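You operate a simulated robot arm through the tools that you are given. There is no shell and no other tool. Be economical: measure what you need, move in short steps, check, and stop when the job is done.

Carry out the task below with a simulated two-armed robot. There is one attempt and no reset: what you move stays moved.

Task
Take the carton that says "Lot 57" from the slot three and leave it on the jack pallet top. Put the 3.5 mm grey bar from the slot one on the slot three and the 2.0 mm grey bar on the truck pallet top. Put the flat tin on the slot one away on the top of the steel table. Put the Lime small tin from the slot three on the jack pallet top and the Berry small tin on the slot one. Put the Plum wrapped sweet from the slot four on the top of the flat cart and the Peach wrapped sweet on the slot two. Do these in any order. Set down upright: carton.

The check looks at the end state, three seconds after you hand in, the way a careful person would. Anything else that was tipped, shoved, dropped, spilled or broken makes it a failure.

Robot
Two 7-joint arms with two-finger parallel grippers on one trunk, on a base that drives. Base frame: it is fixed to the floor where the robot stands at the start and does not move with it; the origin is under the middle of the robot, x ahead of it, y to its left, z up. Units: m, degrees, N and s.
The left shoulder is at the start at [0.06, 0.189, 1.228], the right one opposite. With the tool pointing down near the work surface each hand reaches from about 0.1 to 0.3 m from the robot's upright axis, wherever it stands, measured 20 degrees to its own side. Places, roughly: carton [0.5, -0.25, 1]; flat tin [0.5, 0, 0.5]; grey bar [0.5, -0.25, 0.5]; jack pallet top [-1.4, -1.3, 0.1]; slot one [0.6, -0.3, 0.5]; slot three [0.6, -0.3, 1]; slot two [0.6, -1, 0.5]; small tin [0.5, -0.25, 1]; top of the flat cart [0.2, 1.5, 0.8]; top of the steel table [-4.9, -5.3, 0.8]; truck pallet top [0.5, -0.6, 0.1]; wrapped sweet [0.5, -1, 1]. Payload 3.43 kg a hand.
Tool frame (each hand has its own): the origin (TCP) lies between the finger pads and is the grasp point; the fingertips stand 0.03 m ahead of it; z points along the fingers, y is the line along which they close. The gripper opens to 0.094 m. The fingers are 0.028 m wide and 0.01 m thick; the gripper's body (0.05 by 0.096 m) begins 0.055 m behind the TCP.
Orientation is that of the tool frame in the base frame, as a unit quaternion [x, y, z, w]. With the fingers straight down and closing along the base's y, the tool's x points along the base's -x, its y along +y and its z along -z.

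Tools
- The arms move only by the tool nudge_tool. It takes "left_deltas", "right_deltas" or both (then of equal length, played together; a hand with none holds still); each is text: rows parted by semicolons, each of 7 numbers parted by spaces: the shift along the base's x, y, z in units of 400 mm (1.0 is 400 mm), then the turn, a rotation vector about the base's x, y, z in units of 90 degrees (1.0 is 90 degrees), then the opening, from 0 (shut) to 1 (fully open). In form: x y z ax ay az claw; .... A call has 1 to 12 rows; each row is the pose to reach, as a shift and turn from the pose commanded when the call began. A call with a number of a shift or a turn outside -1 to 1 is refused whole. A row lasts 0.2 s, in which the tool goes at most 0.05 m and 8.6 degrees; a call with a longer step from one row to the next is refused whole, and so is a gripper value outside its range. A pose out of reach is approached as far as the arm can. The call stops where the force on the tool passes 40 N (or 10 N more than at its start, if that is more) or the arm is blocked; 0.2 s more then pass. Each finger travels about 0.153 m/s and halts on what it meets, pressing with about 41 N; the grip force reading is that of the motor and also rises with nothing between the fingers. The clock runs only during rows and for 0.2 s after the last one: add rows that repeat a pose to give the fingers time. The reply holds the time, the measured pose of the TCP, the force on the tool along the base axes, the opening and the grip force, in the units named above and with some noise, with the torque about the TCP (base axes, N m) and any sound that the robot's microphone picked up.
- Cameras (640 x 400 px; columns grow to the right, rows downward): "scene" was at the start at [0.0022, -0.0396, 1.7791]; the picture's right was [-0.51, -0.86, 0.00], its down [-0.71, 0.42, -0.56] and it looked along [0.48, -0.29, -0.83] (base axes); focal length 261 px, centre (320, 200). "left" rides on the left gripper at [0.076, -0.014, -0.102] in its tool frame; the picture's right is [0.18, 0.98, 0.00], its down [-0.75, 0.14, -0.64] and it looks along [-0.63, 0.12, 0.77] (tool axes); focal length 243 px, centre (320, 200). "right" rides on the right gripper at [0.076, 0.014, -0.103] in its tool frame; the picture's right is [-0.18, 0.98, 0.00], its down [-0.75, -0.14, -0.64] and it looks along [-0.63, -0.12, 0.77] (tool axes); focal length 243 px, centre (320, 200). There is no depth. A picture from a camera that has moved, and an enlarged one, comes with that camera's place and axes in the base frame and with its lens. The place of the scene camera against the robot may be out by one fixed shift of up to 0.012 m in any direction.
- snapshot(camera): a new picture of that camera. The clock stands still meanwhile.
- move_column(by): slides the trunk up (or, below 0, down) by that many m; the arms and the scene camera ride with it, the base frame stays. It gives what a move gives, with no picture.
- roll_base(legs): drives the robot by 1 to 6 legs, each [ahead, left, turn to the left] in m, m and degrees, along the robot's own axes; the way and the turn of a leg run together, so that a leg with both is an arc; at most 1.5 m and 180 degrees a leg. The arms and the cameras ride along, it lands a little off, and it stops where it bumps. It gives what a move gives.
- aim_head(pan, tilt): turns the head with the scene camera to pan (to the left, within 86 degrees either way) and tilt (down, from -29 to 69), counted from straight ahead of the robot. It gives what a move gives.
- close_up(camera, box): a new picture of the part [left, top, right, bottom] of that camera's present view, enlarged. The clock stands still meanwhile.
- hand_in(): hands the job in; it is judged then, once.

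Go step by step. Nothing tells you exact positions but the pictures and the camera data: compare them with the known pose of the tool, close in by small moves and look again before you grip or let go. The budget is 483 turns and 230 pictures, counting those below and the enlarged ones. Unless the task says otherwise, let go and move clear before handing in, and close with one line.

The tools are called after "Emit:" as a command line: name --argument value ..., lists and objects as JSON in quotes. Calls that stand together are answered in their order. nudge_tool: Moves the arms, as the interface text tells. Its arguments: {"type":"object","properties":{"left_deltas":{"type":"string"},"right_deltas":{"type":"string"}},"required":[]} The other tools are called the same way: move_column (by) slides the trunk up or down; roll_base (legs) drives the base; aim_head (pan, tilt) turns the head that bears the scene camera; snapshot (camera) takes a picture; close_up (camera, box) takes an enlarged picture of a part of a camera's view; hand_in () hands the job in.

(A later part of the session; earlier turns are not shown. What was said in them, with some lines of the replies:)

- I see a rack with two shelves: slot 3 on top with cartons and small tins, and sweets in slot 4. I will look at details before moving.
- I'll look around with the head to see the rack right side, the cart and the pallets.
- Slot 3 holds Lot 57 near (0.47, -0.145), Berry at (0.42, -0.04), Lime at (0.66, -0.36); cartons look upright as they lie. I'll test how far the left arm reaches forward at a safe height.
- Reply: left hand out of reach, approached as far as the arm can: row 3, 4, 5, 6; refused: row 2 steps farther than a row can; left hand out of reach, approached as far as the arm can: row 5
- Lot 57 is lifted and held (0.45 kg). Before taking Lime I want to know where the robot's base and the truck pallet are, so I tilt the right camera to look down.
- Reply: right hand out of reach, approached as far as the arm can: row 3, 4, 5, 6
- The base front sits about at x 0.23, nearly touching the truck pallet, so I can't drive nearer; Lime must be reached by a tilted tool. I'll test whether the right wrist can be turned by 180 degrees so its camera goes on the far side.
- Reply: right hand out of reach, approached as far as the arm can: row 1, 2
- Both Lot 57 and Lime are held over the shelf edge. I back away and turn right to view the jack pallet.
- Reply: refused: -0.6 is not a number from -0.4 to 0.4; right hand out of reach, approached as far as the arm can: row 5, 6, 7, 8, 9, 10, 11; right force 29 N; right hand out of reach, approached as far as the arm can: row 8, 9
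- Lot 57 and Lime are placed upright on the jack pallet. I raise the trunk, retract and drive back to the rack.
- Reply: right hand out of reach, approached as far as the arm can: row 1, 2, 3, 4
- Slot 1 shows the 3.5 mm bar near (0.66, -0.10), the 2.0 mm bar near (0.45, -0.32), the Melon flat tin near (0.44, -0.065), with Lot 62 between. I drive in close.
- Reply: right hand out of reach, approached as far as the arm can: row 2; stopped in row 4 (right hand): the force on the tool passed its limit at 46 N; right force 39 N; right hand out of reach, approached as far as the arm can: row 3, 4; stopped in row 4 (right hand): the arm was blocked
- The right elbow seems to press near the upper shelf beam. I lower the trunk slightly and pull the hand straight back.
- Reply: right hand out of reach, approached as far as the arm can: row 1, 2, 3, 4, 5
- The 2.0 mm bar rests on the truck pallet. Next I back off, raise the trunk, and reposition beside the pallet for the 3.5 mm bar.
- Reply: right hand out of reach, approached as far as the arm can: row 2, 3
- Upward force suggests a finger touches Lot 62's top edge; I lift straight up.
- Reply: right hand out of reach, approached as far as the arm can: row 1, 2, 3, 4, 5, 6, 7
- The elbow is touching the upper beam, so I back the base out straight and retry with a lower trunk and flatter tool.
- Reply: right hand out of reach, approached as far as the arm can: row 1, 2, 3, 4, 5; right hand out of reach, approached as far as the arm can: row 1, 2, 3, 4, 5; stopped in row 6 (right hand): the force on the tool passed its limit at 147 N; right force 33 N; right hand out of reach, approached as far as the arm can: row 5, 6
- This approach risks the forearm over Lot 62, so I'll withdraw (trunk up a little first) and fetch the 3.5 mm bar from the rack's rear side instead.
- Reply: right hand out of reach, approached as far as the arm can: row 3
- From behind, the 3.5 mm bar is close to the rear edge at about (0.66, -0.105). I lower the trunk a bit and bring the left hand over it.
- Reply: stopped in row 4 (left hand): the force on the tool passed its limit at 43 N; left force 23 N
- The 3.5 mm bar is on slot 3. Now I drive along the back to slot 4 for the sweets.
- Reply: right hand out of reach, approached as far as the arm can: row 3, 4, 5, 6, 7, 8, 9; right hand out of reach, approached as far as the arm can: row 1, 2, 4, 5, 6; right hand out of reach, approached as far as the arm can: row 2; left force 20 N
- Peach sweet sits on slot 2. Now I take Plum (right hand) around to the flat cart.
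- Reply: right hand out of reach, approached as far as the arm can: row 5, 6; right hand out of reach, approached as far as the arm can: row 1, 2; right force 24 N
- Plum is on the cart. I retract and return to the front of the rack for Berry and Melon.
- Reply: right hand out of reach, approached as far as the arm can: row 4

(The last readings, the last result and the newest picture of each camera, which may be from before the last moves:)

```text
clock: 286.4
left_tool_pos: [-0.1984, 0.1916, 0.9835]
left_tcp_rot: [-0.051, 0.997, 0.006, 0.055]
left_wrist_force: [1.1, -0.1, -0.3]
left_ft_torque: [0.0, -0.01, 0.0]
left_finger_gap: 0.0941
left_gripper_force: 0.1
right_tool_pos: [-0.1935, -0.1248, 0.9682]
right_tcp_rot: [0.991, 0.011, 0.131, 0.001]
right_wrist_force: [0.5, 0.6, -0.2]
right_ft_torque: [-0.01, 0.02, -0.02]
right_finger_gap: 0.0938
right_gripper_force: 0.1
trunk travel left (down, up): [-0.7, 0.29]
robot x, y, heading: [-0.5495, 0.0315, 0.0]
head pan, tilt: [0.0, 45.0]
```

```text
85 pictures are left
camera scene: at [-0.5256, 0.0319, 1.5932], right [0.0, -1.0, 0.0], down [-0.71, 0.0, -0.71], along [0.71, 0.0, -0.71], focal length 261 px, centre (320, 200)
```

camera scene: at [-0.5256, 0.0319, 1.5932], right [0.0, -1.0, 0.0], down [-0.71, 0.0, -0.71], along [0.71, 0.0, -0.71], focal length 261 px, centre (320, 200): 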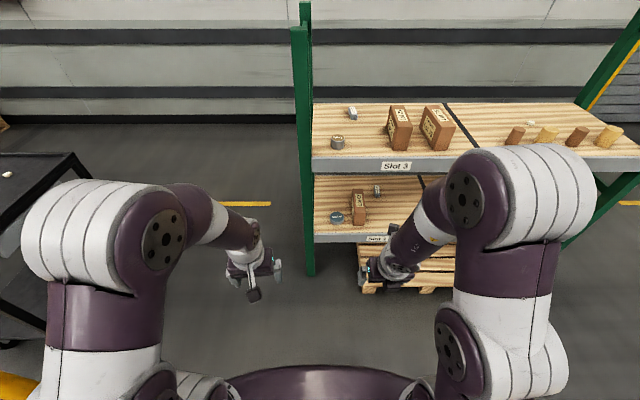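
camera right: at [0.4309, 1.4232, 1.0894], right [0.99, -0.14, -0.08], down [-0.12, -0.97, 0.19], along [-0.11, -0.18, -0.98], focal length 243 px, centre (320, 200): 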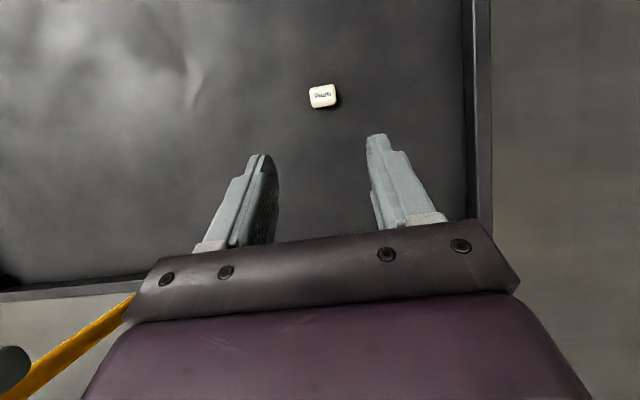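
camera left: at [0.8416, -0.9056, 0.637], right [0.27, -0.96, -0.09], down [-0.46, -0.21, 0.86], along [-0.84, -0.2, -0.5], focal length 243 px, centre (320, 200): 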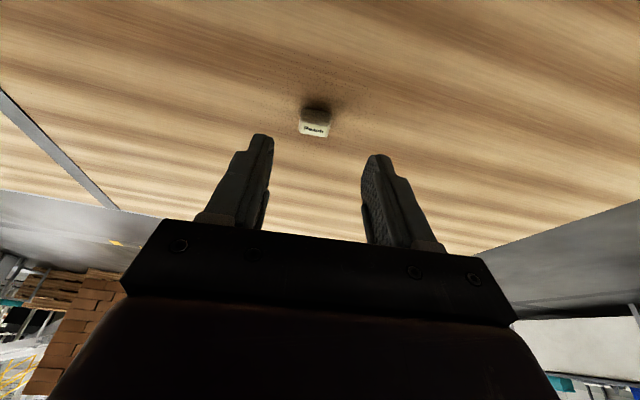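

Emit:
move_column --by 0.19

Emit:
roll_base --legs '[[0.48, 0, 0]]'

Emit:
nudge_tool --right_deltas "0.07 0.07 0 0 0 0 1; 0.15 0.14 0 0 0 0 1; 0.22 0.18 -0.02 0 0 0 1; 0.22 0.18 -0.04 0 0 0 1"

Emit:
snapshot --camera "right"

Emit:
snapshot --camera "scene"

```text
clock: 288.5
left_tool_pos: [-0.1987, 0.1918, 1.1732]
left_tcp_rot: [-0.05, 0.997, 0.005, 0.053]
left_wrist_force: [-0.4, 0.4, 0.2]
left_ft_torque: [-0.02, -0.02, 0.0]
left_finger_gap: 0.094
left_gripper_force: 0.1
right_tool_pos: [-0.1956, -0.1235, 1.1596]
right_tcp_rot: [0.991, 0.011, 0.131, 0.001]
right_wrist_force: [0.0, 0.4, -0.3]
right_ft_torque: [0.0, -0.05, -0.01]
right_finger_gap: 0.0938
right_gripper_force: 0.1
trunk travel left (down, up): [-0.89, 0.1]
robot x, y, heading: [-0.5449, 0.0312, -0.1]
head pan, tilt: [0.0, 45.0]
```

```text
clock: 291.4
left_tool_pos: [0.2892, 0.1851, 1.1742]
left_tcp_rot: [-0.046, 0.997, 0.005, 0.055]
left_wrist_force: [0.2, -0.1, -0.2]
left_ft_torque: [-0.01, -0.01, -0.01]
left_finger_gap: 0.0937
left_gripper_force: 0.1
right_tool_pos: [0.2907, -0.1309, 1.1594]
right_tcp_rot: [0.991, 0.006, 0.132, 0.002]
right_wrist_force: [-0.8, 0.0, 0.4]
right_ft_torque: [0.03, -0.01, -0.02]
right_finger_gap: 0.094
right_gripper_force: 0.0
trunk travel left (down, up): [-0.89, 0.1]
robot x, y, heading: [-0.0586, 0.031, -0.6]
head pan, tilt: [0.0, 45.0]
```

```text
clock: 292.4
left_tool_pos: [0.2901, 0.1841, 1.1747]
left_tcp_rot: [-0.045, 0.998, 0.005, 0.053]
left_wrist_force: [-0.3, -0.2, 0.2]
left_ft_torque: [-0.02, -0.02, 0.0]
left_finger_gap: 0.094
left_gripper_force: 0.2
right_tool_pos: [0.3802, -0.0593, 1.1436]
right_tcp_rot: [0.991, 0.007, 0.132, 0.002]
right_wrist_force: [-0.2, -0.9, 0.0]
right_ft_torque: [-0.04, 0.01, -0.02]
right_finger_gap: 0.0939
right_gripper_force: 0.0
trunk travel left (down, up): [-0.89, 0.1]
robot x, y, heading: [-0.0634, 0.0289, -0.6]
head pan, tilt: [0.0, 45.0]
```

```text
84 pictures are left
camera right: at [0.4269, -0.073, 1.2625], right [-0.17, -0.99, -0.04], down [-0.9, 0.13, 0.42], along [-0.41, 0.11, -0.91], focal length 243 px, centre (320, 200)
```

right: 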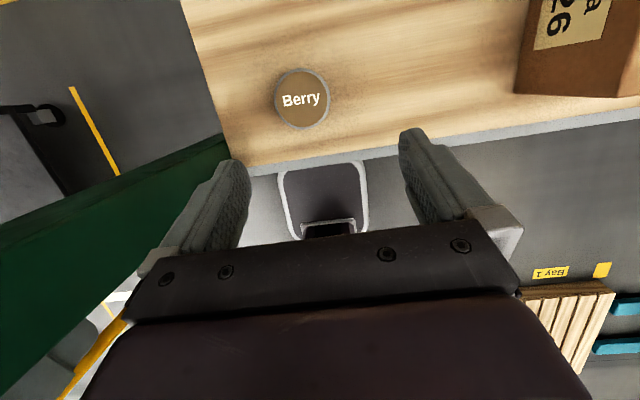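

```text
83 pictures are left
camera scene: at [-0.0383, 0.0291, 1.7833], right [-0.01, -1.0, 0.0], down [-0.71, 0.01, -0.71], along [0.71, -0.01, -0.71], focal length 261 px, centre (320, 200)
```

scene: 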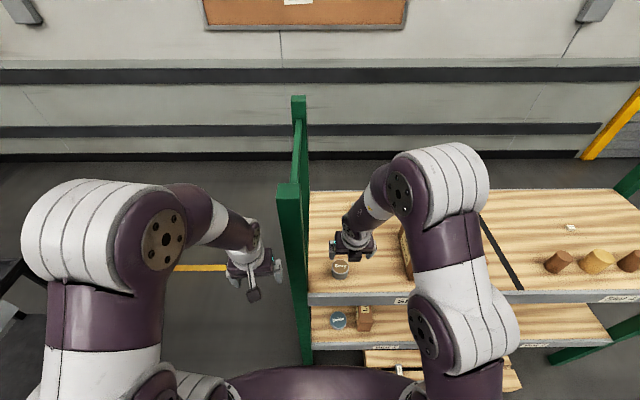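

Emit:
nudge_tool --right_deltas "0.06 0.02 -0.05 0 0 0 0.88; 0.117 0.043 -0.1 0 0 0 0.88; 0.117 0.043 -0.2 0 0 0 0.88; 0.117 0.043 -0.25 0 0 0 0.88"

Emit:
snapshot --camera "right"

```text
clock: 293.4
left_tool_pos: [0.2916, 0.1855, 1.1731]
left_tcp_rot: [-0.046, 0.998, 0.005, 0.054]
left_wrist_force: [-0.3, -0.5, 0.4]
left_ft_torque: [-0.01, 0.0, -0.01]
left_finger_gap: 0.0937
left_gripper_force: 0.1
right_tool_pos: [0.4257, -0.0444, 1.0442]
right_tcp_rot: [0.991, 0.005, 0.131, 0.001]
right_wrist_force: [-1.0, -0.6, 0.1]
right_ft_torque: [-0.04, 0.0, -0.02]
right_finger_gap: 0.0829
right_gripper_force: 0.0
trunk travel left (down, up): [-0.89, 0.1]
robot x, y, heading: [-0.0625, 0.032, -0.9]
head pan, tilt: [0.0, 45.0]
```

```text
82 pictures are left
camera right: at [0.4734, -0.0573, 1.1635], right [-0.17, -0.98, -0.04], down [-0.9, 0.13, 0.42], along [-0.41, 0.11, -0.91], focal length 243 px, centre (320, 200)
```

right: 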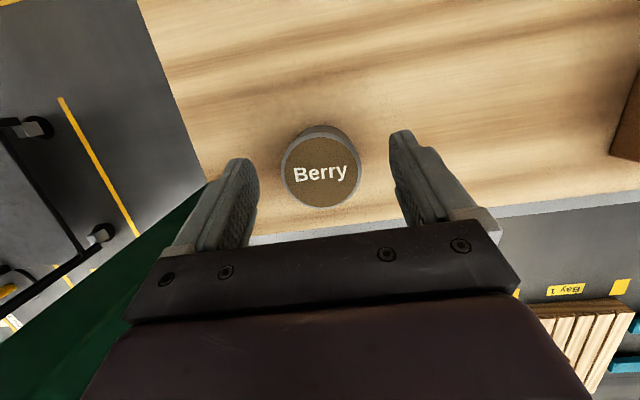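

Emit:
nudge_tool --right_deltas "0 0.004 -0.05 0 0 0 0.88; 0 0.004 -0.103 0 0 0 0.88; 0 0.004 -0.103 0 0 0 0.65; 0 0.004 -0.103 0 0 0 0.45; 0 0.004 -0.103 0 0 0 0.3; 0 0.004 -0.103 0 0 0 0.3; 0 0.004 -0.05 0 0 0 0.3; 0 0 0.03 0 0 0 0.3; 0 -0.02 0.1 0 0 0 0.3; -0.05 -0.06 0.16 0 0 0 0.3"

Emit:
snapshot --camera "right"

```text
clock: 295.6
left_tool_pos: [0.2882, 0.1838, 1.1753]
left_tcp_rot: [-0.045, 0.997, 0.007, 0.055]
left_wrist_force: [-0.1, -0.1, 0.2]
left_ft_torque: [0.02, -0.02, 0.02]
left_finger_gap: 0.0942
left_gripper_force: 0.2
right_tool_pos: [0.4045, -0.0661, 1.1103]
right_tcp_rot: [0.991, 0.006, 0.132, 0.001]
right_wrist_force: [0.5, -0.2, -0.5]
right_ft_torque: [0.04, -0.04, 0.04]
right_finger_gap: 0.0603
right_gripper_force: 41.0
trunk travel left (down, up): [-0.89, 0.1]
robot x, y, heading: [-0.0588, 0.0307, -0.5]
head pan, tilt: [0.0, 45.0]
```

```text
81 pictures are left
camera right: at [0.451, -0.0788, 1.2299], right [-0.17, -0.99, -0.04], down [-0.9, 0.13, 0.42], along [-0.41, 0.11, -0.91], focal length 243 px, centre (320, 200)
```

right: 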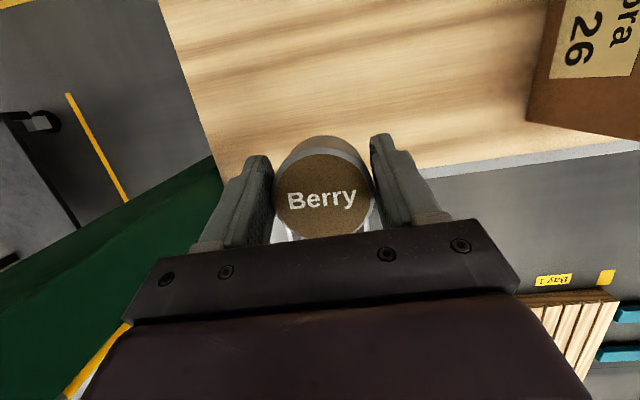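

Emit:
roll_base --legs '[[-0.42, 0, 0.5], [0, -0.17, 0]]'

Emit:
move_column --by -0.4

Emit:
move_column --by -0.2

Emit:
nudge_tool --right_deltas "0 0 0.05 0 0 0 0.3; 0 0 0.1 0 0 0 0.3; 0 0 0.13 0 0 0 0.3; 0 0 0.13 0 0 0 0.3"

Emit:
snapshot --camera "scene"

```text
clock: 299.2
left_tool_pos: [-0.126, 0.0234, 1.1729]
left_tcp_rot: [-0.048, 0.997, 0.004, 0.055]
left_wrist_force: [0.3, -0.1, 0.6]
left_ft_torque: [0.0, -0.01, 0.01]
left_finger_gap: 0.0941
left_gripper_force: 0.0
right_tool_pos: [-0.0107, -0.2265, 1.1096]
right_tcp_rot: [0.991, 0.007, 0.131, 0.002]
right_wrist_force: [-1.4, -0.1, -2.1]
right_ft_torque: [-0.04, -0.01, 0.04]
right_finger_gap: 0.0602
right_gripper_force: 40.7
trunk travel left (down, up): [-0.89, 0.1]
robot x, y, heading: [-0.4748, -0.1348, -0.5]
head pan, tilt: [0.0, 45.0]
```

```text
clock: 303.0
left_tool_pos: [-0.1258, 0.0201, 0.7731]
left_tcp_rot: [-0.048, 0.997, 0.005, 0.054]
left_wrist_force: [0.0, 0.6, 0.0]
left_ft_torque: [-0.02, 0.02, 0.0]
left_finger_gap: 0.0936
left_gripper_force: 0.0
right_tool_pos: [-0.0107, -0.229, 0.7096]
right_tcp_rot: [0.991, 0.009, 0.133, 0.001]
right_wrist_force: [-0.3, 0.4, -1.6]
right_ft_torque: [-0.02, -0.05, 0.0]
right_finger_gap: 0.0602
right_gripper_force: 40.9
trunk travel left (down, up): [-0.49, 0.5]
robot x, y, heading: [-0.4783, -0.1325, -0.6]
head pan, tilt: [0.0, 45.0]
```

```text
clock: 305.2
left_tool_pos: [-0.1259, 0.0205, 0.5745]
left_tcp_rot: [-0.049, 0.997, 0.004, 0.054]
left_wrist_force: [-0.2, 0.2, 0.3]
left_ft_torque: [0.03, 0.03, 0.01]
left_finger_gap: 0.0941
left_gripper_force: 0.0
right_tool_pos: [-0.0091, -0.2285, 0.5094]
right_tcp_rot: [0.991, 0.009, 0.131, 0.002]
right_wrist_force: [0.0, 1.2, -0.9]
right_ft_torque: [-0.01, 0.0, -0.02]
right_finger_gap: 0.06
right_gripper_force: 41.3
trunk travel left (down, up): [-0.29, 0.7]
robot x, y, heading: [-0.4796, -0.1292, -0.6]
head pan, tilt: [0.0, 45.0]
```

```text
clock: 306.2
left_tool_pos: [-0.1261, 0.0209, 0.5742]
left_tcp_rot: [-0.048, 0.997, 0.005, 0.053]
left_wrist_force: [1.1, 0.0, 0.4]
left_ft_torque: [0.02, -0.03, 0.0]
left_finger_gap: 0.094
left_gripper_force: 0.0
right_tool_pos: [-0.0169, -0.2278, 0.554]
right_tcp_rot: [0.991, 0.009, 0.132, 0.003]
right_wrist_force: [0.5, 0.4, -0.6]
right_ft_torque: [-0.04, -0.03, -0.02]
right_finger_gap: 0.06
right_gripper_force: 41.1
right hand out of reach, approached as far as the arm can: row 3, 4
trunk travel left (down, up): [-0.29, 0.7]
robot x, y, heading: [-0.4756, -0.1336, -0.7]
head pan, tilt: [0.0, 45.0]
```

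```text
80 pictures are left
camera scene: at [-0.4542, -0.1367, 1.1832], right [-0.01, -1.0, 0.0], down [-0.71, 0.01, -0.71], along [0.71, -0.01, -0.71], focal length 261 px, centre (320, 200)
```

scene: 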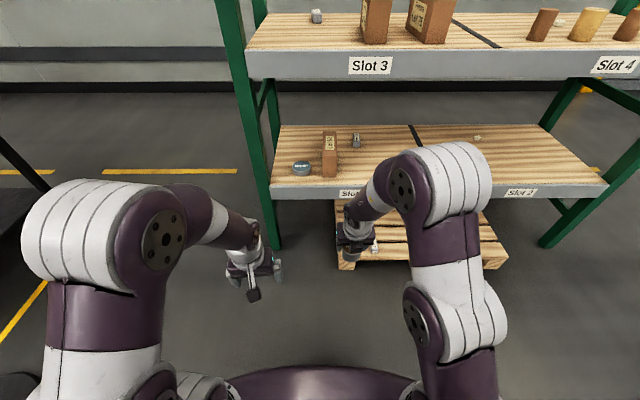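

Emit:
roll_base --legs '[[0, -0.17, 0.6], [0.37, 0, 0]]'

Emit:
snapshot --camera "right"

Emit:
snapshot --camera "scene"

```text
clock: 309.7
left_tool_pos: [0.2476, -0.1493, 0.5736]
left_tcp_rot: [-0.052, 0.997, 0.005, 0.054]
left_wrist_force: [-0.5, -0.4, 0.0]
left_ft_torque: [0.04, 0.01, -0.02]
left_finger_gap: 0.0937
left_gripper_force: 0.0
right_tool_pos: [0.3583, -0.398, 0.5534]
right_tcp_rot: [0.991, 0.011, 0.132, 0.002]
right_wrist_force: [0.5, -0.3, -0.6]
right_ft_torque: [-0.03, 0.0, -0.01]
right_finger_gap: 0.0601
right_gripper_force: 41.1
trunk travel left (down, up): [-0.29, 0.7]
robot x, y, heading: [-0.1025, -0.3058, 0.1]
head pan, tilt: [0.0, 45.0]
```

```text
79 pictures are left
camera right: at [0.4064, -0.41, 0.6733], right [-0.15, -0.99, -0.04], down [-0.9, 0.12, 0.42], along [-0.41, 0.1, -0.91], focal length 243 px, centre (320, 200)
```

right: 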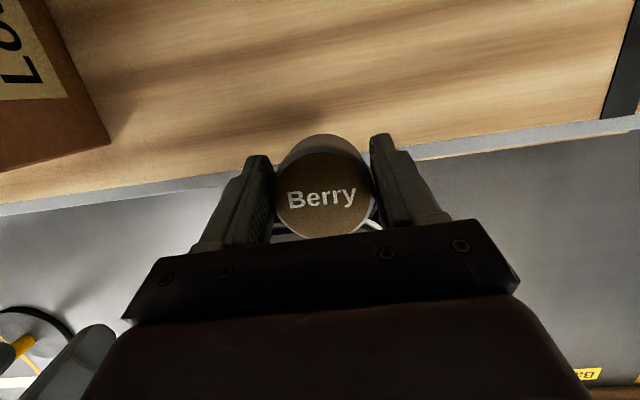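

```text
78 pictures are left
camera scene: at [-0.0792, -0.3093, 1.1832], right [0.0, -1.0, 0.0], down [-0.71, 0.0, -0.71], along [0.71, 0.0, -0.71], focal length 261 px, centre (320, 200)
```

scene: 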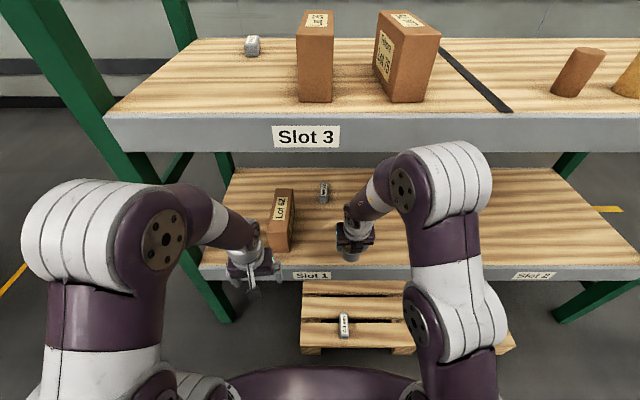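

Emit:
nudge_tool --right_deltas "0.05 0 -0.02 0 0 0 0.3; 0.1 0 -0.04 0 0 0 0.3; 0.137 0 -0.07 0 0 0 0.3; 0.137 0 -0.1 0 0 0 0.3; 0.137 0 -0.11 0 0 0 0.3; 0.137 0 -0.118 0 0 0 0.3; 0.137 0 -0.126 0 0 0 0.3; 0.137 0 -0.134 0 0 0 0.3"

Emit:
close_up --camera "scene" --box '[260, 150, 420, 290]'

```text
clock: 311.5
left_tool_pos: [0.2456, -0.15, 0.5752]
left_tcp_rot: [-0.052, 0.997, 0.006, 0.054]
left_wrist_force: [0.1, -0.2, 0.5]
left_ft_torque: [-0.01, 0.01, -0.02]
left_finger_gap: 0.0939
left_gripper_force: 0.2
right_tool_pos: [0.4123, -0.3975, 0.5021]
right_tcp_rot: [0.991, 0.012, 0.136, 0.004]
right_wrist_force: [-5.7, -1.1, 18.3]
right_ft_torque: [0.29, 0.74, 0.14]
right_finger_gap: 0.0602
right_gripper_force: 40.3
right hand out of reach, approached as far as the arm can: row 2, 3, 4, 5, 6, 7
trunk travel left (down, up): [-0.29, 0.7]
robot x, y, heading: [-0.1019, -0.3073, -0.0]
head pan, tilt: [0.0, 45.0]
```

```text
2.86 times, centred on (340, 220) of scene
camera zoom: at [-0.0817, -0.3092, 1.1837], right [0.0, -1.0, 0.0], down [-0.71, 0.0, -0.71], along [0.71, 0.0, -0.71], focal length 747 px, centre (263, 143)
```

zoom: 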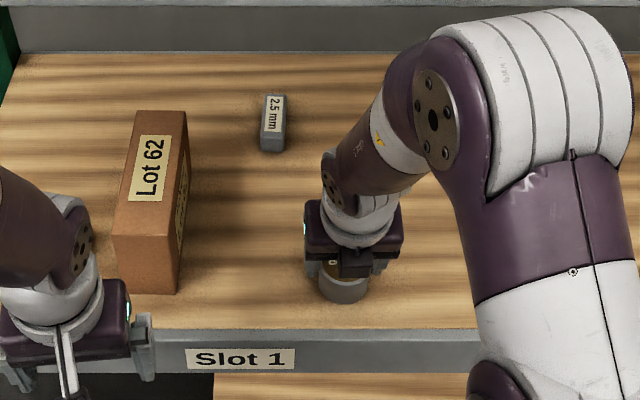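

Berry touches the slot 1 shelf; I release and withdraw.

Emit:
nudge_tool --right_deltas "0 0 0.004 0 0 0 0.3; 0 0 0.004 0 0 0 0.7; 0 0 0.004 0 0 0 0.88; 0 0 0.004 0 0 0 0.88; -0.015 0 0.04 0 0 0 0.88; -0.03 0 0.08 0 0 0 0.88; -0.05 0 0.12 0 0 0 0.88; -0.08 0 0.13 0 0 0 0.88"

Emit:
snapshot --camera "right"

```text
clock: 313.3
left_tool_pos: [0.2464, -0.1504, 0.5727]
left_tcp_rot: [-0.052, 0.997, 0.006, 0.055]
left_wrist_force: [0.1, 0.4, 0.6]
left_ft_torque: [-0.01, -0.02, -0.04]
left_finger_gap: 0.0938
left_gripper_force: 0.1
right_tool_pos: [0.3745, -0.3976, 0.545]
right_tcp_rot: [0.991, 0.011, 0.134, 0.004]
right_wrist_force: [-0.7, 0.0, -0.1]
right_ft_torque: [0.04, 0.03, 0.01]
right_finger_gap: 0.0827
right_gripper_force: 0.0
right hand out of reach, approached as far as the arm can: row 5, 6, 7, 8
trunk travel left (down, up): [-0.29, 0.7]
robot x, y, heading: [-0.1017, -0.3049, 0.1]
head pan, tilt: [0.0, 45.0]
```

```text
76 pictures are left
camera right: at [0.4213, -0.4099, 0.6639], right [-0.16, -0.99, -0.04], down [-0.9, 0.13, 0.42], along [-0.41, 0.1, -0.91], focal length 243 px, centre (320, 200)
```

right: 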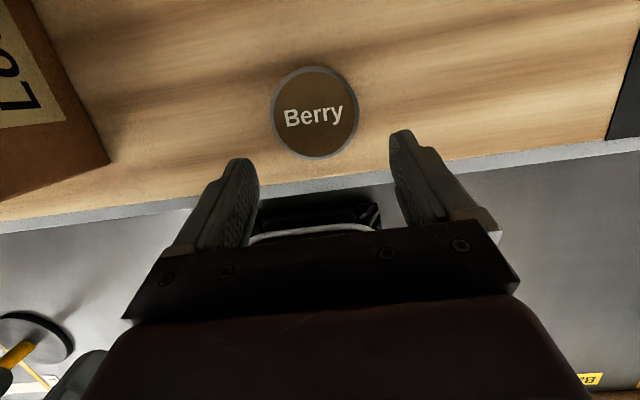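

Emit:
roll_base --legs '[[-0.25, 0, 0], [0, 0.33, 0]]'

Emit:
nudge_tool --left_deltas "0 0.1 0 0 0 0 1; 0 0.2 0 0 0 0 1; 0 0.25 0 0 0 0 1"

Emit:
roll_base --legs '[[0.27, 0, 0]]'

Emit:
snapshot --camera "right"

Emit:
snapshot --camera "scene"

```text
clock: 316.8
left_tool_pos: [-0.0035, 0.1744, 0.573]
left_tcp_rot: [-0.054, 0.997, 0.006, 0.054]
left_wrist_force: [-0.2, -0.2, 0.2]
left_ft_torque: [-0.02, -0.03, 0.05]
left_finger_gap: 0.0941
left_gripper_force: 0.0
right_tool_pos: [0.1245, -0.0728, 0.5432]
right_tcp_rot: [0.991, 0.013, 0.134, 0.004]
right_wrist_force: [0.2, 1.1, 0.0]
right_ft_torque: [-0.04, 0.03, 0.0]
right_finger_gap: 0.0827
right_gripper_force: 0.1
trunk travel left (down, up): [-0.29, 0.7]
robot x, y, heading: [-0.3506, 0.0186, 0.2]
head pan, tilt: [0.0, 45.0]
```

```text
clock: 317.6
left_tool_pos: [-0.0065, 0.275, 0.5752]
left_tcp_rot: [-0.053, 0.997, 0.006, 0.054]
left_wrist_force: [0.2, 0.2, -0.6]
left_ft_torque: [0.04, 0.02, 0.02]
left_finger_gap: 0.0938
left_gripper_force: 0.1
right_tool_pos: [0.1255, -0.0738, 0.5453]
right_tcp_rot: [0.991, 0.013, 0.135, 0.003]
right_wrist_force: [-0.1, -0.3, -0.4]
right_ft_torque: [-0.02, 0.0, -0.01]
right_finger_gap: 0.0829
right_gripper_force: 0.0
trunk travel left (down, up): [-0.29, 0.7]
robot x, y, heading: [-0.3498, 0.0159, 0.3]
head pan, tilt: [0.0, 45.0]
```

```text
clock: 319.6
left_tool_pos: [0.2738, 0.2779, 0.5767]
left_tcp_rot: [-0.055, 0.997, 0.006, 0.053]
left_wrist_force: [0.0, -0.3, -0.4]
left_ft_torque: [0.0, 0.02, -0.02]
left_finger_gap: 0.094
left_gripper_force: 0.0
right_tool_pos: [0.4046, -0.0709, 0.5443]
right_tcp_rot: [0.991, 0.015, 0.133, 0.003]
right_wrist_force: [0.2, -1.1, -0.3]
right_ft_torque: [-0.02, 0.0, 0.0]
right_finger_gap: 0.0825
right_gripper_force: 0.1
trunk travel left (down, up): [-0.29, 0.7]
robot x, y, heading: [-0.0708, 0.0194, 0.3]
head pan, tilt: [0.0, 45.0]
```

```text
75 pictures are left
camera right: at [0.4524, -0.0829, 0.6635], right [-0.15, -0.99, -0.04], down [-0.9, 0.12, 0.42], along [-0.41, 0.1, -0.91], focal length 243 px, centre (320, 200)
```

right: 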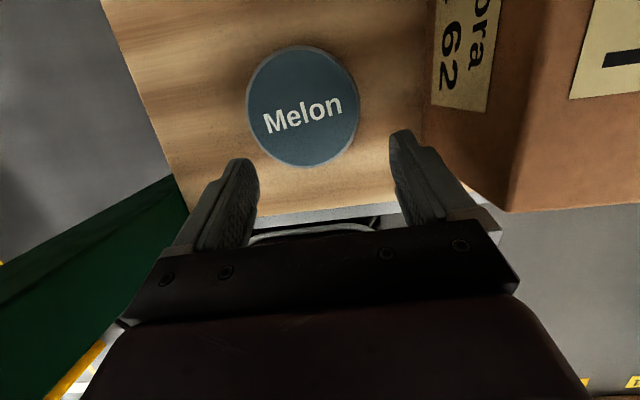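

```text
74 pictures are left
camera scene: at [-0.0492, 0.0149, 1.1832], right [0.01, -1.0, 0.0], down [-0.71, 0.0, -0.71], along [0.71, 0.0, -0.71], focal length 261 px, centre (320, 200)
```

scene: 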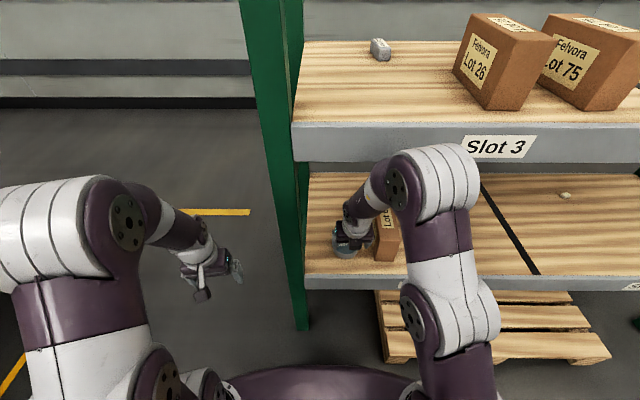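

Emit:
nudge_tool --right_deltas "0.04 0.01 0.0 0 0 0 1; 0.08 0.02 0 0 0 0 1; 0.11 0.02 0 0 0 0 1; 0.11 0.02 0 0 0 0 1"

Emit:
snapshot --camera "right"

```text
clock: 320.6
left_tool_pos: [0.2735, 0.2765, 0.576]
left_tcp_rot: [-0.056, 0.997, 0.005, 0.054]
left_wrist_force: [0.5, 0.6, -0.4]
left_ft_torque: [-0.01, -0.04, 0.05]
left_finger_gap: 0.094
left_gripper_force: 0.0
right_tool_pos: [0.4274, -0.0648, 0.5303]
right_tcp_rot: [0.991, 0.015, 0.135, 0.004]
right_wrist_force: [0.7, 0.4, -0.7]
right_ft_torque: [0.0, 0.02, 0.0]
right_finger_gap: 0.0941
right_gripper_force: 0.0
right hand out of reach, approached as far as the arm can: row 1, 2, 3, 4
trunk travel left (down, up): [-0.29, 0.7]
robot x, y, heading: [-0.0679, 0.0189, 0.6]
head pan, tilt: [0.0, 45.0]
```

```text
73 pictures are left
camera right: at [0.4727, -0.0765, 0.6498], right [-0.15, -0.99, -0.04], down [-0.9, 0.12, 0.42], along [-0.41, 0.09, -0.91], focal length 243 px, centre (320, 200)
```

right: 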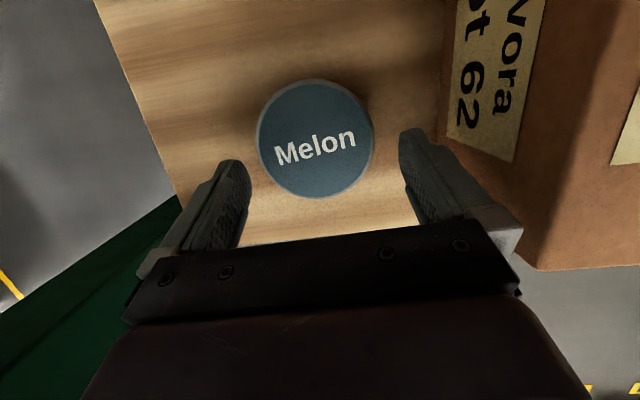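

Emit:
roll_base --legs '[[0.018, 0, -0.3]]'

Emit:
nudge_tool --right_deltas "0 0 -0.03 0 0 0 1; 0 0 -0.06 0 0 0 1; 0 0 -0.075 0 0 0 1"

Emit:
snapshot --camera "right"

```text
clock: 321.4
left_tool_pos: [0.2942, 0.2752, 0.5761]
left_tcp_rot: [-0.052, 0.997, 0.005, 0.054]
left_wrist_force: [-0.2, 0.5, 0.1]
left_ft_torque: [-0.04, 0.02, -0.03]
left_finger_gap: 0.0937
left_gripper_force: 0.0
right_tool_pos: [0.4433, -0.0664, 0.5302]
right_tcp_rot: [0.991, 0.011, 0.135, 0.006]
right_wrist_force: [-0.5, 0.0, -0.9]
right_ft_torque: [-0.01, -0.03, -0.01]
right_finger_gap: 0.0941
right_gripper_force: 0.0
trunk travel left (down, up): [-0.29, 0.7]
robot x, y, heading: [-0.0542, 0.0211, 0.0]
head pan, tilt: [0.0, 45.0]
```

```text
clock: 322.2
left_tool_pos: [0.2928, 0.274, 0.5767]
left_tcp_rot: [-0.052, 0.997, 0.005, 0.053]
left_wrist_force: [1.3, -0.4, 0.2]
left_ft_torque: [0.0, 0.01, 0.05]
left_finger_gap: 0.0937
left_gripper_force: 0.1
right_tool_pos: [0.4433, -0.0666, 0.5]
right_tcp_rot: [0.991, 0.012, 0.136, 0.005]
right_wrist_force: [-0.6, -0.6, 0.3]
right_ft_torque: [-0.03, -0.02, -0.03]
right_finger_gap: 0.0938
right_gripper_force: 0.1
trunk travel left (down, up): [-0.29, 0.7]
robot x, y, heading: [-0.054, 0.017, 0.1]
head pan, tilt: [0.0, 45.0]
```

```text
72 pictures are left
camera right: at [0.4905, -0.0789, 0.6196], right [-0.16, -0.99, -0.04], down [-0.9, 0.13, 0.42], along [-0.41, 0.1, -0.91], focal length 243 px, centre (320, 200)
```

right: 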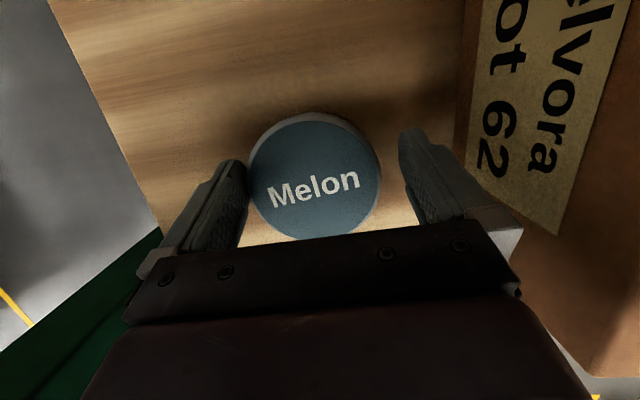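

Emit:
nudge_tool --right_deltas "0 0.008 0 0 0 0 1; 0 0.008 0 0 0 0 0.85; 0 0.008 0 0 0 0 0.7; 0 0.008 0 0 0 0 0.5; 0 0.008 0 0 0 0 0.5; 0 0.008 0.02 0 0 0 0.5; 0 0.008 0.05 0 0 0 0.5; 0 0.008 0.07 0 0 0 0.5"

Emit:
snapshot --camera "right"

```text
clock: 324.0
left_tool_pos: [0.2939, 0.276, 0.5767]
left_tcp_rot: [-0.052, 0.997, 0.005, 0.054]
left_wrist_force: [0.8, 0.4, 0.1]
left_ft_torque: [0.01, -0.02, 0.01]
left_finger_gap: 0.0937
left_gripper_force: 0.1
right_tool_pos: [0.4428, -0.0638, 0.5292]
right_tcp_rot: [0.991, 0.011, 0.135, 0.006]
right_wrist_force: [-0.6, 0.9, -1.8]
right_ft_torque: [0.0, 0.01, -0.01]
right_finger_gap: 0.08
right_gripper_force: 40.7
trunk travel left (down, up): [-0.29, 0.7]
robot x, y, heading: [-0.0545, 0.0191, -0.0]
head pan, tilt: [0.0, 45.0]
```

```text
71 pictures are left
camera right: at [0.4894, -0.0757, 0.6489], right [-0.15, -0.99, -0.04], down [-0.9, 0.13, 0.42], along [-0.41, 0.1, -0.91], focal length 243 px, centre (320, 200)
```

right: 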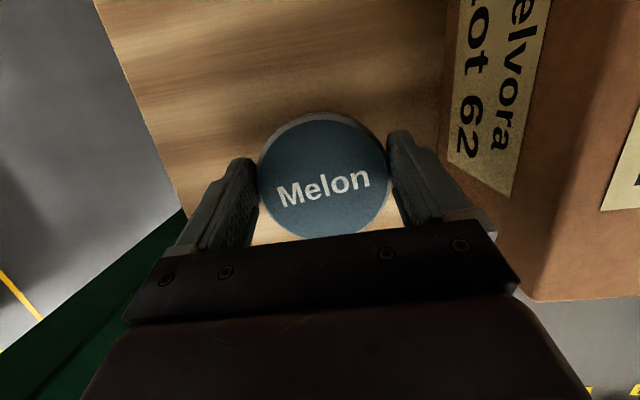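

Melon is held. I back out, raise the trunk and head for the steel table.

Emit:
roll_base --legs '[[-0.5, 0, 0]]'

Emit:
move_column --by 0.4

Emit:
close_up --camera "scene" --box '[250, 60, 640, 300]'

Emit:
roll_base --legs '[[0, 0, -90], [0, -0.9, 0], [0, -0.9, 0]]'

Emit:
aim_head --pan 0 --tilt 25

Emit:
snapshot --camera "scene"

```text
clock: 326.9
left_tool_pos: [-0.1995, 0.2744, 0.5768]
left_tcp_rot: [-0.054, 0.997, 0.005, 0.054]
left_wrist_force: [-0.2, -0.3, -0.2]
left_ft_torque: [0.02, -0.02, 0.0]
left_finger_gap: 0.0942
left_gripper_force: 0.1
right_tool_pos: [-0.0483, -0.0637, 0.5299]
right_tcp_rot: [0.991, 0.014, 0.135, 0.005]
right_wrist_force: [-0.4, 0.3, -0.9]
right_ft_torque: [-0.02, -0.03, 0.02]
right_finger_gap: 0.08
right_gripper_force: 41.3
trunk travel left (down, up): [-0.29, 0.7]
robot x, y, heading: [-0.5471, 0.0185, 0.4]
head pan, tilt: [0.0, 45.0]
```

```text
clock: 330.7
left_tool_pos: [-0.1993, 0.2736, 0.9763]
left_tcp_rot: [-0.054, 0.997, 0.006, 0.054]
left_wrist_force: [0.1, 0.5, 0.1]
left_ft_torque: [0.01, -0.02, 0.0]
left_finger_gap: 0.0941
left_gripper_force: 0.1
right_tool_pos: [-0.0482, -0.0641, 0.9288]
right_tcp_rot: [0.991, 0.013, 0.134, 0.006]
right_wrist_force: [-0.4, -0.1, -0.9]
right_ft_torque: [0.02, 0.03, -0.01]
right_finger_gap: 0.0801
right_gripper_force: 40.6
trunk travel left (down, up): [-0.69, 0.3]
robot x, y, heading: [-0.5493, 0.0184, 0.5]
head pan, tilt: [0.0, 45.0]
```

```text
1.64 times, centred on (445, 180) of scene
camera zoom: at [-0.5229, 0.0133, 1.5832], right [0.0, -1.0, 0.0], down [-0.71, 0.0, -0.71], along [0.71, 0.0, -0.71], focal length 429 px, centre (115, 233)
```

zoom: 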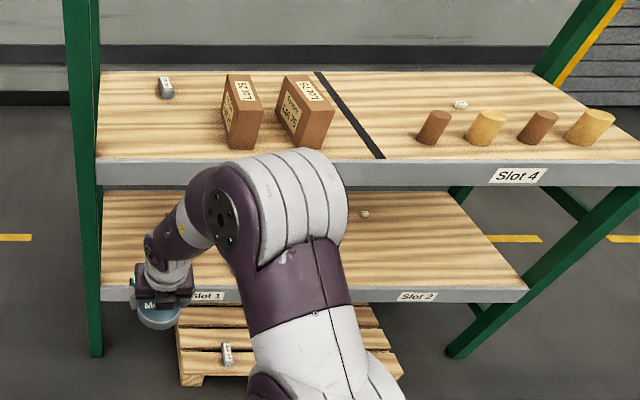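

```text
clock: 343.7
left_tool_pos: [-2.111, -0.3405, 0.9757]
left_tcp_rot: [0.667, 0.743, -0.034, 0.042]
left_wrist_force: [-0.1, -0.1, 0.0]
left_ft_torque: [-0.03, -0.01, 0.01]
left_finger_gap: 0.094
left_gripper_force: 0.1
right_tool_pos: [-2.4503, -0.4927, 0.9297]
right_tcp_rot: [0.71, -0.691, 0.092, 0.099]
right_wrist_force: [0.7, 0.6, -1.9]
right_ft_torque: [0.02, -0.02, -0.01]
right_finger_gap: 0.08
right_gripper_force: 41.1
trunk travel left (down, up): [-0.69, 0.3]
robot x, y, heading: [-2.3732, 0.0041, -89.4]
head pan, tilt: [0.0, 45.0]
```

```text
clock: 344.5
left_tool_pos: [-2.1105, -0.3417, 0.9761]
left_tcp_rot: [0.667, 0.743, -0.034, 0.042]
left_wrist_force: [-0.2, 0.3, 0.3]
left_ft_torque: [0.0, 0.01, 0.01]
left_finger_gap: 0.0939
left_gripper_force: 0.1
right_tool_pos: [-2.4486, -0.4925, 0.93]
right_tcp_rot: [0.71, -0.691, 0.092, 0.099]
right_wrist_force: [0.2, -1.0, -1.3]
right_ft_torque: [0.01, 0.01, 0.04]
right_finger_gap: 0.08
right_gripper_force: 41.2
trunk travel left (down, up): [-0.69, 0.3]
robot x, y, heading: [-2.3749, 0.0057, -89.7]
head pan, tilt: [0.0, 25.0]
```

```text
69 pictures are left
camera scene: at [-2.3686, -0.0307, 1.6137], right [-1.0, -0.01, 0.0], down [0.0, 0.42, -0.91], along [0.0, -0.91, -0.42], focal length 261 px, centre (320, 200)
```

scene: 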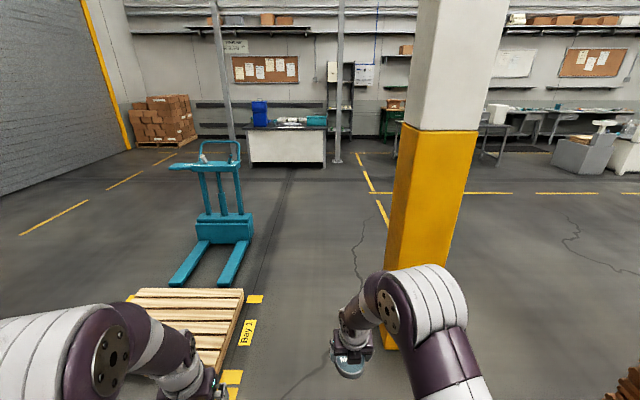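

Emit:
roll_base --legs '[[0, 0.2, -0.4], [1.4, 0, 0], [1.4, 0, 0]]'

Emit:
aim_head --pan -40 --tilt 20

Emit:
snapshot --camera "scene"

```text
clock: 359.4
left_tool_pos: [-1.967, -3.1738, 0.9762]
left_tcp_rot: [0.673, 0.737, -0.034, 0.041]
left_wrist_force: [0.7, 1.0, -0.1]
left_ft_torque: [0.02, 0.03, 0.01]
left_finger_gap: 0.0936
left_gripper_force: 0.1
right_tool_pos: [-2.3068, -3.3185, 0.9281]
right_tcp_rot: [0.704, -0.697, 0.091, 0.1]
right_wrist_force: [0.3, -1.3, -1.1]
right_ft_torque: [0.01, 0.01, 0.0]
right_finger_gap: 0.0801
right_gripper_force: 40.3
trunk travel left (down, up): [-0.69, 0.3]
robot x, y, heading: [-2.2168, -2.8261, -90.8]
head pan, tilt: [0.0, 25.0]
```

```text
clock: 360.5
left_tool_pos: [-1.9672, -3.1746, 0.9765]
left_tcp_rot: [0.673, 0.738, -0.035, 0.042]
left_wrist_force: [0.1, -0.4, -0.1]
left_ft_torque: [0.02, 0.0, 0.04]
left_finger_gap: 0.0938
left_gripper_force: 0.1
right_tool_pos: [-2.307, -3.3188, 0.9293]
right_tcp_rot: [0.704, -0.697, 0.091, 0.1]
right_wrist_force: [-0.4, -0.1, -1.1]
right_ft_torque: [0.0, 0.0, 0.0]
right_finger_gap: 0.0798
right_gripper_force: 41.0
trunk travel left (down, up): [-0.69, 0.3]
robot x, y, heading: [-2.2209, -2.8252, -91.0]
head pan, tilt: [-40.0, 20.0]
```

```text
68 pictures are left
camera scene: at [-2.2788, -2.837, 1.6219], right [-0.76, 0.65, 0.0], down [0.22, 0.26, -0.94], along [-0.61, -0.71, -0.34], focal length 261 px, centre (320, 200)
```

scene: 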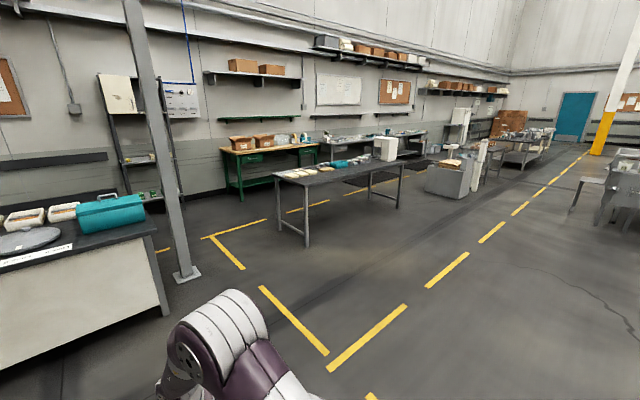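

Emit:
close_up --camera "scene" --box '[255, 125, 425, 250]'

```text
3.20 times, centred on (340, 188) of scene
camera zoom: at [-2.2788, -2.837, 1.6219], right [-0.76, 0.65, 0.0], down [0.22, 0.26, -0.94], along [-0.61, -0.71, -0.34], focal length 836 px, centre (256, 240)
```

zoom: 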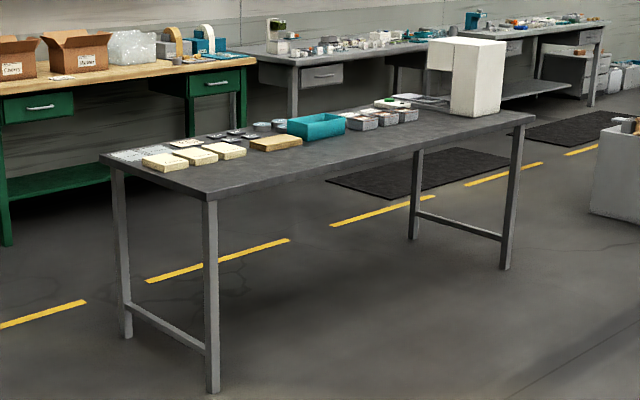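

Emit:
roll_base --legs '[[0.9, 0, 1], [0, -1.25, 0], [0, -1.25, 0]]'

Emit:
aim_head --pan 0 --tilt 40

Emit:
snapshot --camera "scene"

```text
clock: 377.1
left_tool_pos: [-4.4437, -4.1564, 0.9749]
left_tcp_rot: [0.648, 0.759, -0.034, 0.043]
left_wrist_force: [0.0, -0.3, -0.2]
left_ft_torque: [0.0, 0.01, 0.0]
left_finger_gap: 0.094
left_gripper_force: 0.1
right_tool_pos: [-4.7744, -4.3245, 0.9288]
right_tcp_rot: [0.727, -0.673, 0.094, 0.096]
right_wrist_force: [0.2, -0.9, -1.4]
right_ft_torque: [-0.03, -0.04, -0.02]
right_finger_gap: 0.08
right_gripper_force: 41.2
trunk travel left (down, up): [-0.69, 0.3]
robot x, y, heading: [-4.7163, -3.8238, -86.8]
head pan, tilt: [-40.0, 20.0]
```

```text
clock: 378.2
left_tool_pos: [-4.4429, -4.157, 0.9757]
left_tcp_rot: [0.649, 0.759, -0.033, 0.043]
left_wrist_force: [0.5, 0.5, 0.2]
left_ft_torque: [0.01, 0.0, 0.04]
left_finger_gap: 0.0939
left_gripper_force: 0.2
right_tool_pos: [-4.7747, -4.3229, 0.9296]
right_tcp_rot: [0.727, -0.673, 0.094, 0.096]
right_wrist_force: [-1.0, -0.8, -1.5]
right_ft_torque: [0.01, -0.04, 0.01]
right_finger_gap: 0.0801
right_gripper_force: 41.1
trunk travel left (down, up): [-0.69, 0.3]
robot x, y, heading: [-4.7194, -3.8243, -86.9]
head pan, tilt: [0.0, 40.0]
```

```text
66 pictures are left
camera scene: at [-4.7165, -3.8515, 1.5905], right [-1.0, -0.05, 0.0], down [-0.03, 0.64, -0.77], along [0.04, -0.77, -0.64], focal length 261 px, centre (320, 200)
```

scene: 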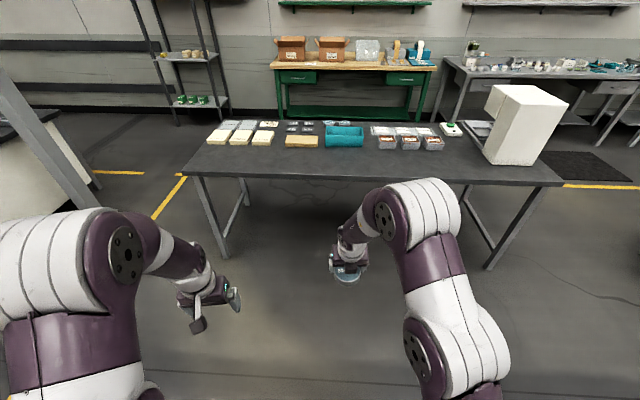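

Emit:
move_column --by 0.06

Emit:
roll_base --legs '[[0.7, 0, -3.1]]'

Emit:
snapshot --camera "right"

Emit:
snapshot --camera "scene"

```text
clock: 379.2
left_tool_pos: [-4.4434, -4.1566, 1.0368]
left_tcp_rot: [0.648, 0.759, -0.033, 0.043]
left_wrist_force: [0.7, -0.3, -0.1]
left_ft_torque: [0.03, -0.04, 0.02]
left_finger_gap: 0.0937
left_gripper_force: 0.1
right_tool_pos: [-4.7741, -4.3229, 0.989]
right_tcp_rot: [0.727, -0.673, 0.094, 0.097]
right_wrist_force: [-0.5, -0.7, -1.0]
right_ft_torque: [0.03, -0.01, 0.03]
right_finger_gap: 0.08
right_gripper_force: 41.0
trunk travel left (down, up): [-0.75, 0.24]
robot x, y, heading: [-4.7174, -3.8257, -87.1]
head pan, tilt: [0.0, 40.0]
```

```text
clock: 383.0
left_tool_pos: [-4.4235, -4.8594, 1.0363]
left_tcp_rot: [0.659, 0.751, -0.034, 0.042]
left_wrist_force: [0.0, 0.2, 0.0]
left_ft_torque: [0.04, 0.01, -0.03]
left_finger_gap: 0.0941
left_gripper_force: 0.1
right_tool_pos: [-4.7579, -5.018, 0.9892]
right_tcp_rot: [0.718, -0.683, 0.093, 0.098]
right_wrist_force: [0.0, 0.2, -1.9]
right_ft_torque: [0.0, 0.02, 0.0]
right_finger_gap: 0.0799
right_gripper_force: 40.5
trunk travel left (down, up): [-0.75, 0.24]
robot x, y, heading: [-4.6915, -4.5212, -88.5]
head pan, tilt: [0.0, 40.0]
```

```text
65 pictures are left
camera right: at [-4.7693, -5.0655, 1.1089], right [-0.99, 0.13, -0.04], down [0.1, 0.9, 0.42], along [0.09, 0.41, -0.91], focal length 243 px, centre (320, 200)
```

right: 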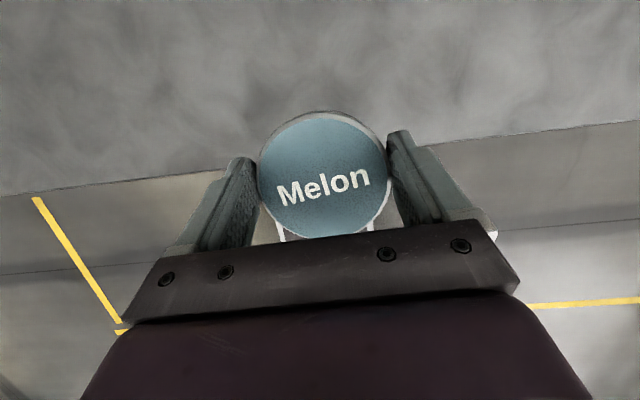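

```text
64 pictures are left
camera scene: at [-4.689, -4.5479, 1.6505], right [-1.0, -0.03, 0.0], down [-0.02, 0.64, -0.77], along [0.02, -0.77, -0.64], focal length 261 px, centre (320, 200)
```

scene: 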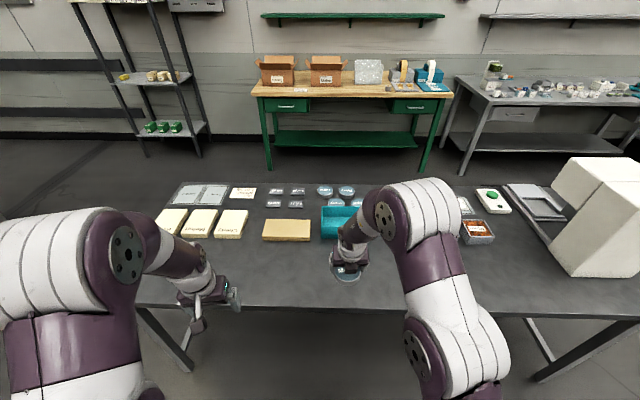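

Emit:
roll_base --legs '[[0.115, 0, 0]]'

Emit:
nudge_tool --right_deltas "0 0 -0.08 0 0 0 0.5; 0 0 -0.16 0 0 0 0.5; 0 0 -0.22 0 0 0 0.5; 0 0 -0.26 0 0 0 0.5; 0 0 -0.29 0 0 0 0.5; 0 0 -0.31 0 0 0 0.5"

Emit:
snapshot --camera "right"

Emit:
snapshot --camera "scene"

```text
clock: 384.2
left_tool_pos: [-4.4212, -4.9779, 1.036]
left_tcp_rot: [0.658, 0.751, -0.034, 0.043]
left_wrist_force: [-0.5, -0.1, 0.3]
left_ft_torque: [0.01, -0.01, -0.01]
left_finger_gap: 0.0942
left_gripper_force: 0.1
right_tool_pos: [-4.7557, -5.1364, 0.9895]
right_tcp_rot: [0.717, -0.683, 0.093, 0.099]
right_wrist_force: [-0.3, -0.9, -0.2]
right_ft_torque: [0.02, 0.0, -0.02]
right_finger_gap: 0.0799
right_gripper_force: 41.0
trunk travel left (down, up): [-0.75, 0.24]
robot x, y, heading: [-4.6894, -4.6367, -88.4]
head pan, tilt: [0.0, 40.0]
```

```text
clock: 385.6
left_tool_pos: [-4.4194, -4.9788, 1.0368]
left_tcp_rot: [0.658, 0.751, -0.033, 0.042]
left_wrist_force: [0.1, 0.4, -0.5]
left_ft_torque: [0.02, -0.03, 0.0]
left_finger_gap: 0.0936
left_gripper_force: 0.0
right_tool_pos: [-4.7556, -5.137, 0.8664]
right_tcp_rot: [0.718, -0.683, 0.093, 0.098]
right_wrist_force: [0.2, -1.0, -0.2]
right_ft_torque: [0.01, -0.04, -0.05]
right_finger_gap: 0.0802
right_gripper_force: 41.2
trunk travel left (down, up): [-0.75, 0.24]
robot x, y, heading: [-4.6863, -4.6381, -88.4]
head pan, tilt: [0.0, 40.0]
```

```text
63 pictures are left
camera right: at [-4.766, -5.1839, 0.9862], right [-0.99, 0.13, -0.04], down [0.1, 0.9, 0.42], along [0.09, 0.41, -0.91], focal length 243 px, centre (320, 200)
```

right: 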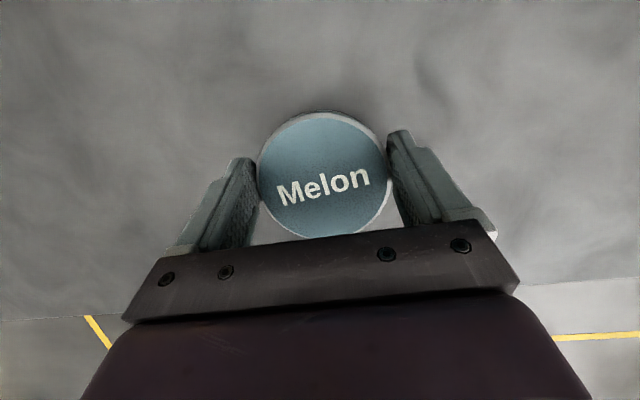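

```text
62 pictures are left
camera scene: at [-4.6857, -4.6661, 1.6505], right [-1.0, -0.03, 0.0], down [-0.02, 0.64, -0.77], along [0.02, -0.77, -0.64], focal length 261 px, centre (320, 200)
```

scene: 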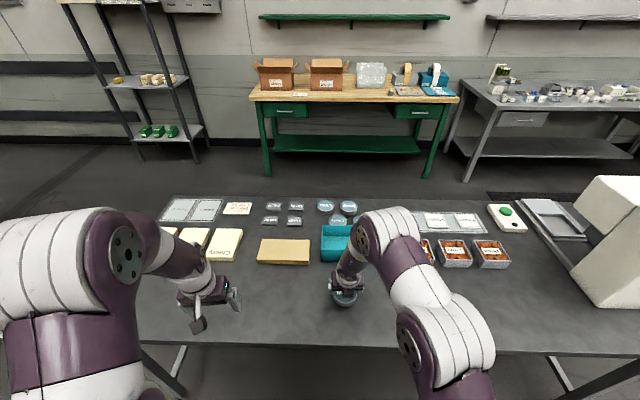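

Emit:
nudge_tool --right_deltas "0 0 -0.02 0 0 0 0.5; 0 0 -0.035 0 0 0 0.5; 0 0 -0.045 0 0 0 0.5; 0 0 -0.055 0 0 0 0.5; 0 0 -0.065 0 0 0 0.5; 0 0 -0.073 0 0 0 0.5"

```text
clock: 387.0
left_tool_pos: [-4.4198, -4.9762, 1.0379]
left_tcp_rot: [0.659, 0.75, -0.035, 0.044]
left_wrist_force: [1.1, -0.4, 0.0]
left_ft_torque: [-0.03, 0.01, 0.01]
left_finger_gap: 0.094
left_gripper_force: 0.1
right_tool_pos: [-4.756, -5.1376, 0.8391]
right_tcp_rot: [0.717, -0.683, 0.096, 0.1]
right_wrist_force: [-7.4, -1.8, 33.2]
right_ft_torque: [0.28, -0.15, 0.05]
right_finger_gap: 0.0803
right_gripper_force: 41.3
trunk travel left (down, up): [-0.75, 0.24]
robot x, y, heading: [-4.6852, -4.636, -88.2]
head pan, tilt: [0.0, 40.0]
```

Contact with the table top; I release and lift away.

Emit:
nudge_tool --right_deltas "0 0 0.008 0 0 0 0.5; 0 0 0.008 0 0 0 0.9; 0 0 0.008 0 0 0 1; 0 0 0.008 0 0 0 1; 0 0 0.008 0 0 0 1; 0 0.02 0.08 0 0 0 1; 0 0.05 0.16 0 0 0 1; 0 0.08 0.25 0 0 0 1; 0 0.12 0.32 0 0 0 1"

Emit:
snapshot --camera "right"

```text
clock: 389.0
left_tool_pos: [-4.4203, -4.9766, 1.0363]
left_tcp_rot: [0.658, 0.751, -0.034, 0.043]
left_wrist_force: [1.2, 0.3, 0.2]
left_ft_torque: [-0.03, 0.07, -0.01]
left_finger_gap: 0.094
left_gripper_force: 0.0
right_tool_pos: [-4.7584, -5.0903, 0.9637]
right_tcp_rot: [0.718, -0.683, 0.093, 0.098]
right_wrist_force: [-0.5, 0.0, 0.4]
right_ft_torque: [-0.01, 0.0, 0.03]
right_finger_gap: 0.094
right_gripper_force: 0.1
trunk travel left (down, up): [-0.75, 0.24]
robot x, y, heading: [-4.6881, -4.6394, -88.5]
head pan, tilt: [0.0, 40.0]
```

```text
61 pictures are left
camera right: at [-4.7686, -5.1364, 1.0832], right [-0.99, 0.13, -0.04], down [0.1, 0.9, 0.41], along [0.09, 0.41, -0.91], focal length 243 px, centre (320, 200)
```

right: 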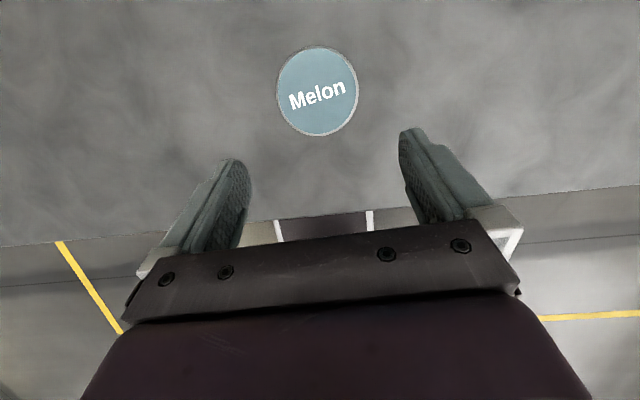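

Melon is on the steel table and everything else is placed. I back clear and hand in.

Emit:
roll_base --legs '[[-0.5, 0, 0]]'

Emit:
hand_in

```text
clock: 391.9
left_tool_pos: [-4.4347, -4.4964, 1.0358]
left_tcp_rot: [0.662, 0.748, -0.034, 0.042]
left_wrist_force: [1.2, 0.3, 0.5]
left_ft_torque: [0.0, 0.01, 0.02]
left_finger_gap: 0.0941
left_gripper_force: 0.0
right_tool_pos: [-4.7734, -4.6069, 0.9623]
right_tcp_rot: [0.716, -0.685, 0.093, 0.097]
right_wrist_force: [-0.8, 0.3, -0.4]
right_ft_torque: [-0.04, 0.02, 0.0]
right_finger_gap: 0.0938
right_gripper_force: 0.1
trunk travel left (down, up): [-0.75, 0.24]
robot x, y, heading: [-4.6978, -4.1561, -88.8]
head pan, tilt: [0.0, 40.0]
```

```text
The job is handed in.
```

All eight items are where the task asked, with the Lot 57 carton set down upright, and the job is handed in; while reaching for the 3.5 mm bar a finger pressed on the Lot 62 carton, an elbow hit the upper shelf beam and the hand struck the slot one shelf, but later pictures showed nothing moved.
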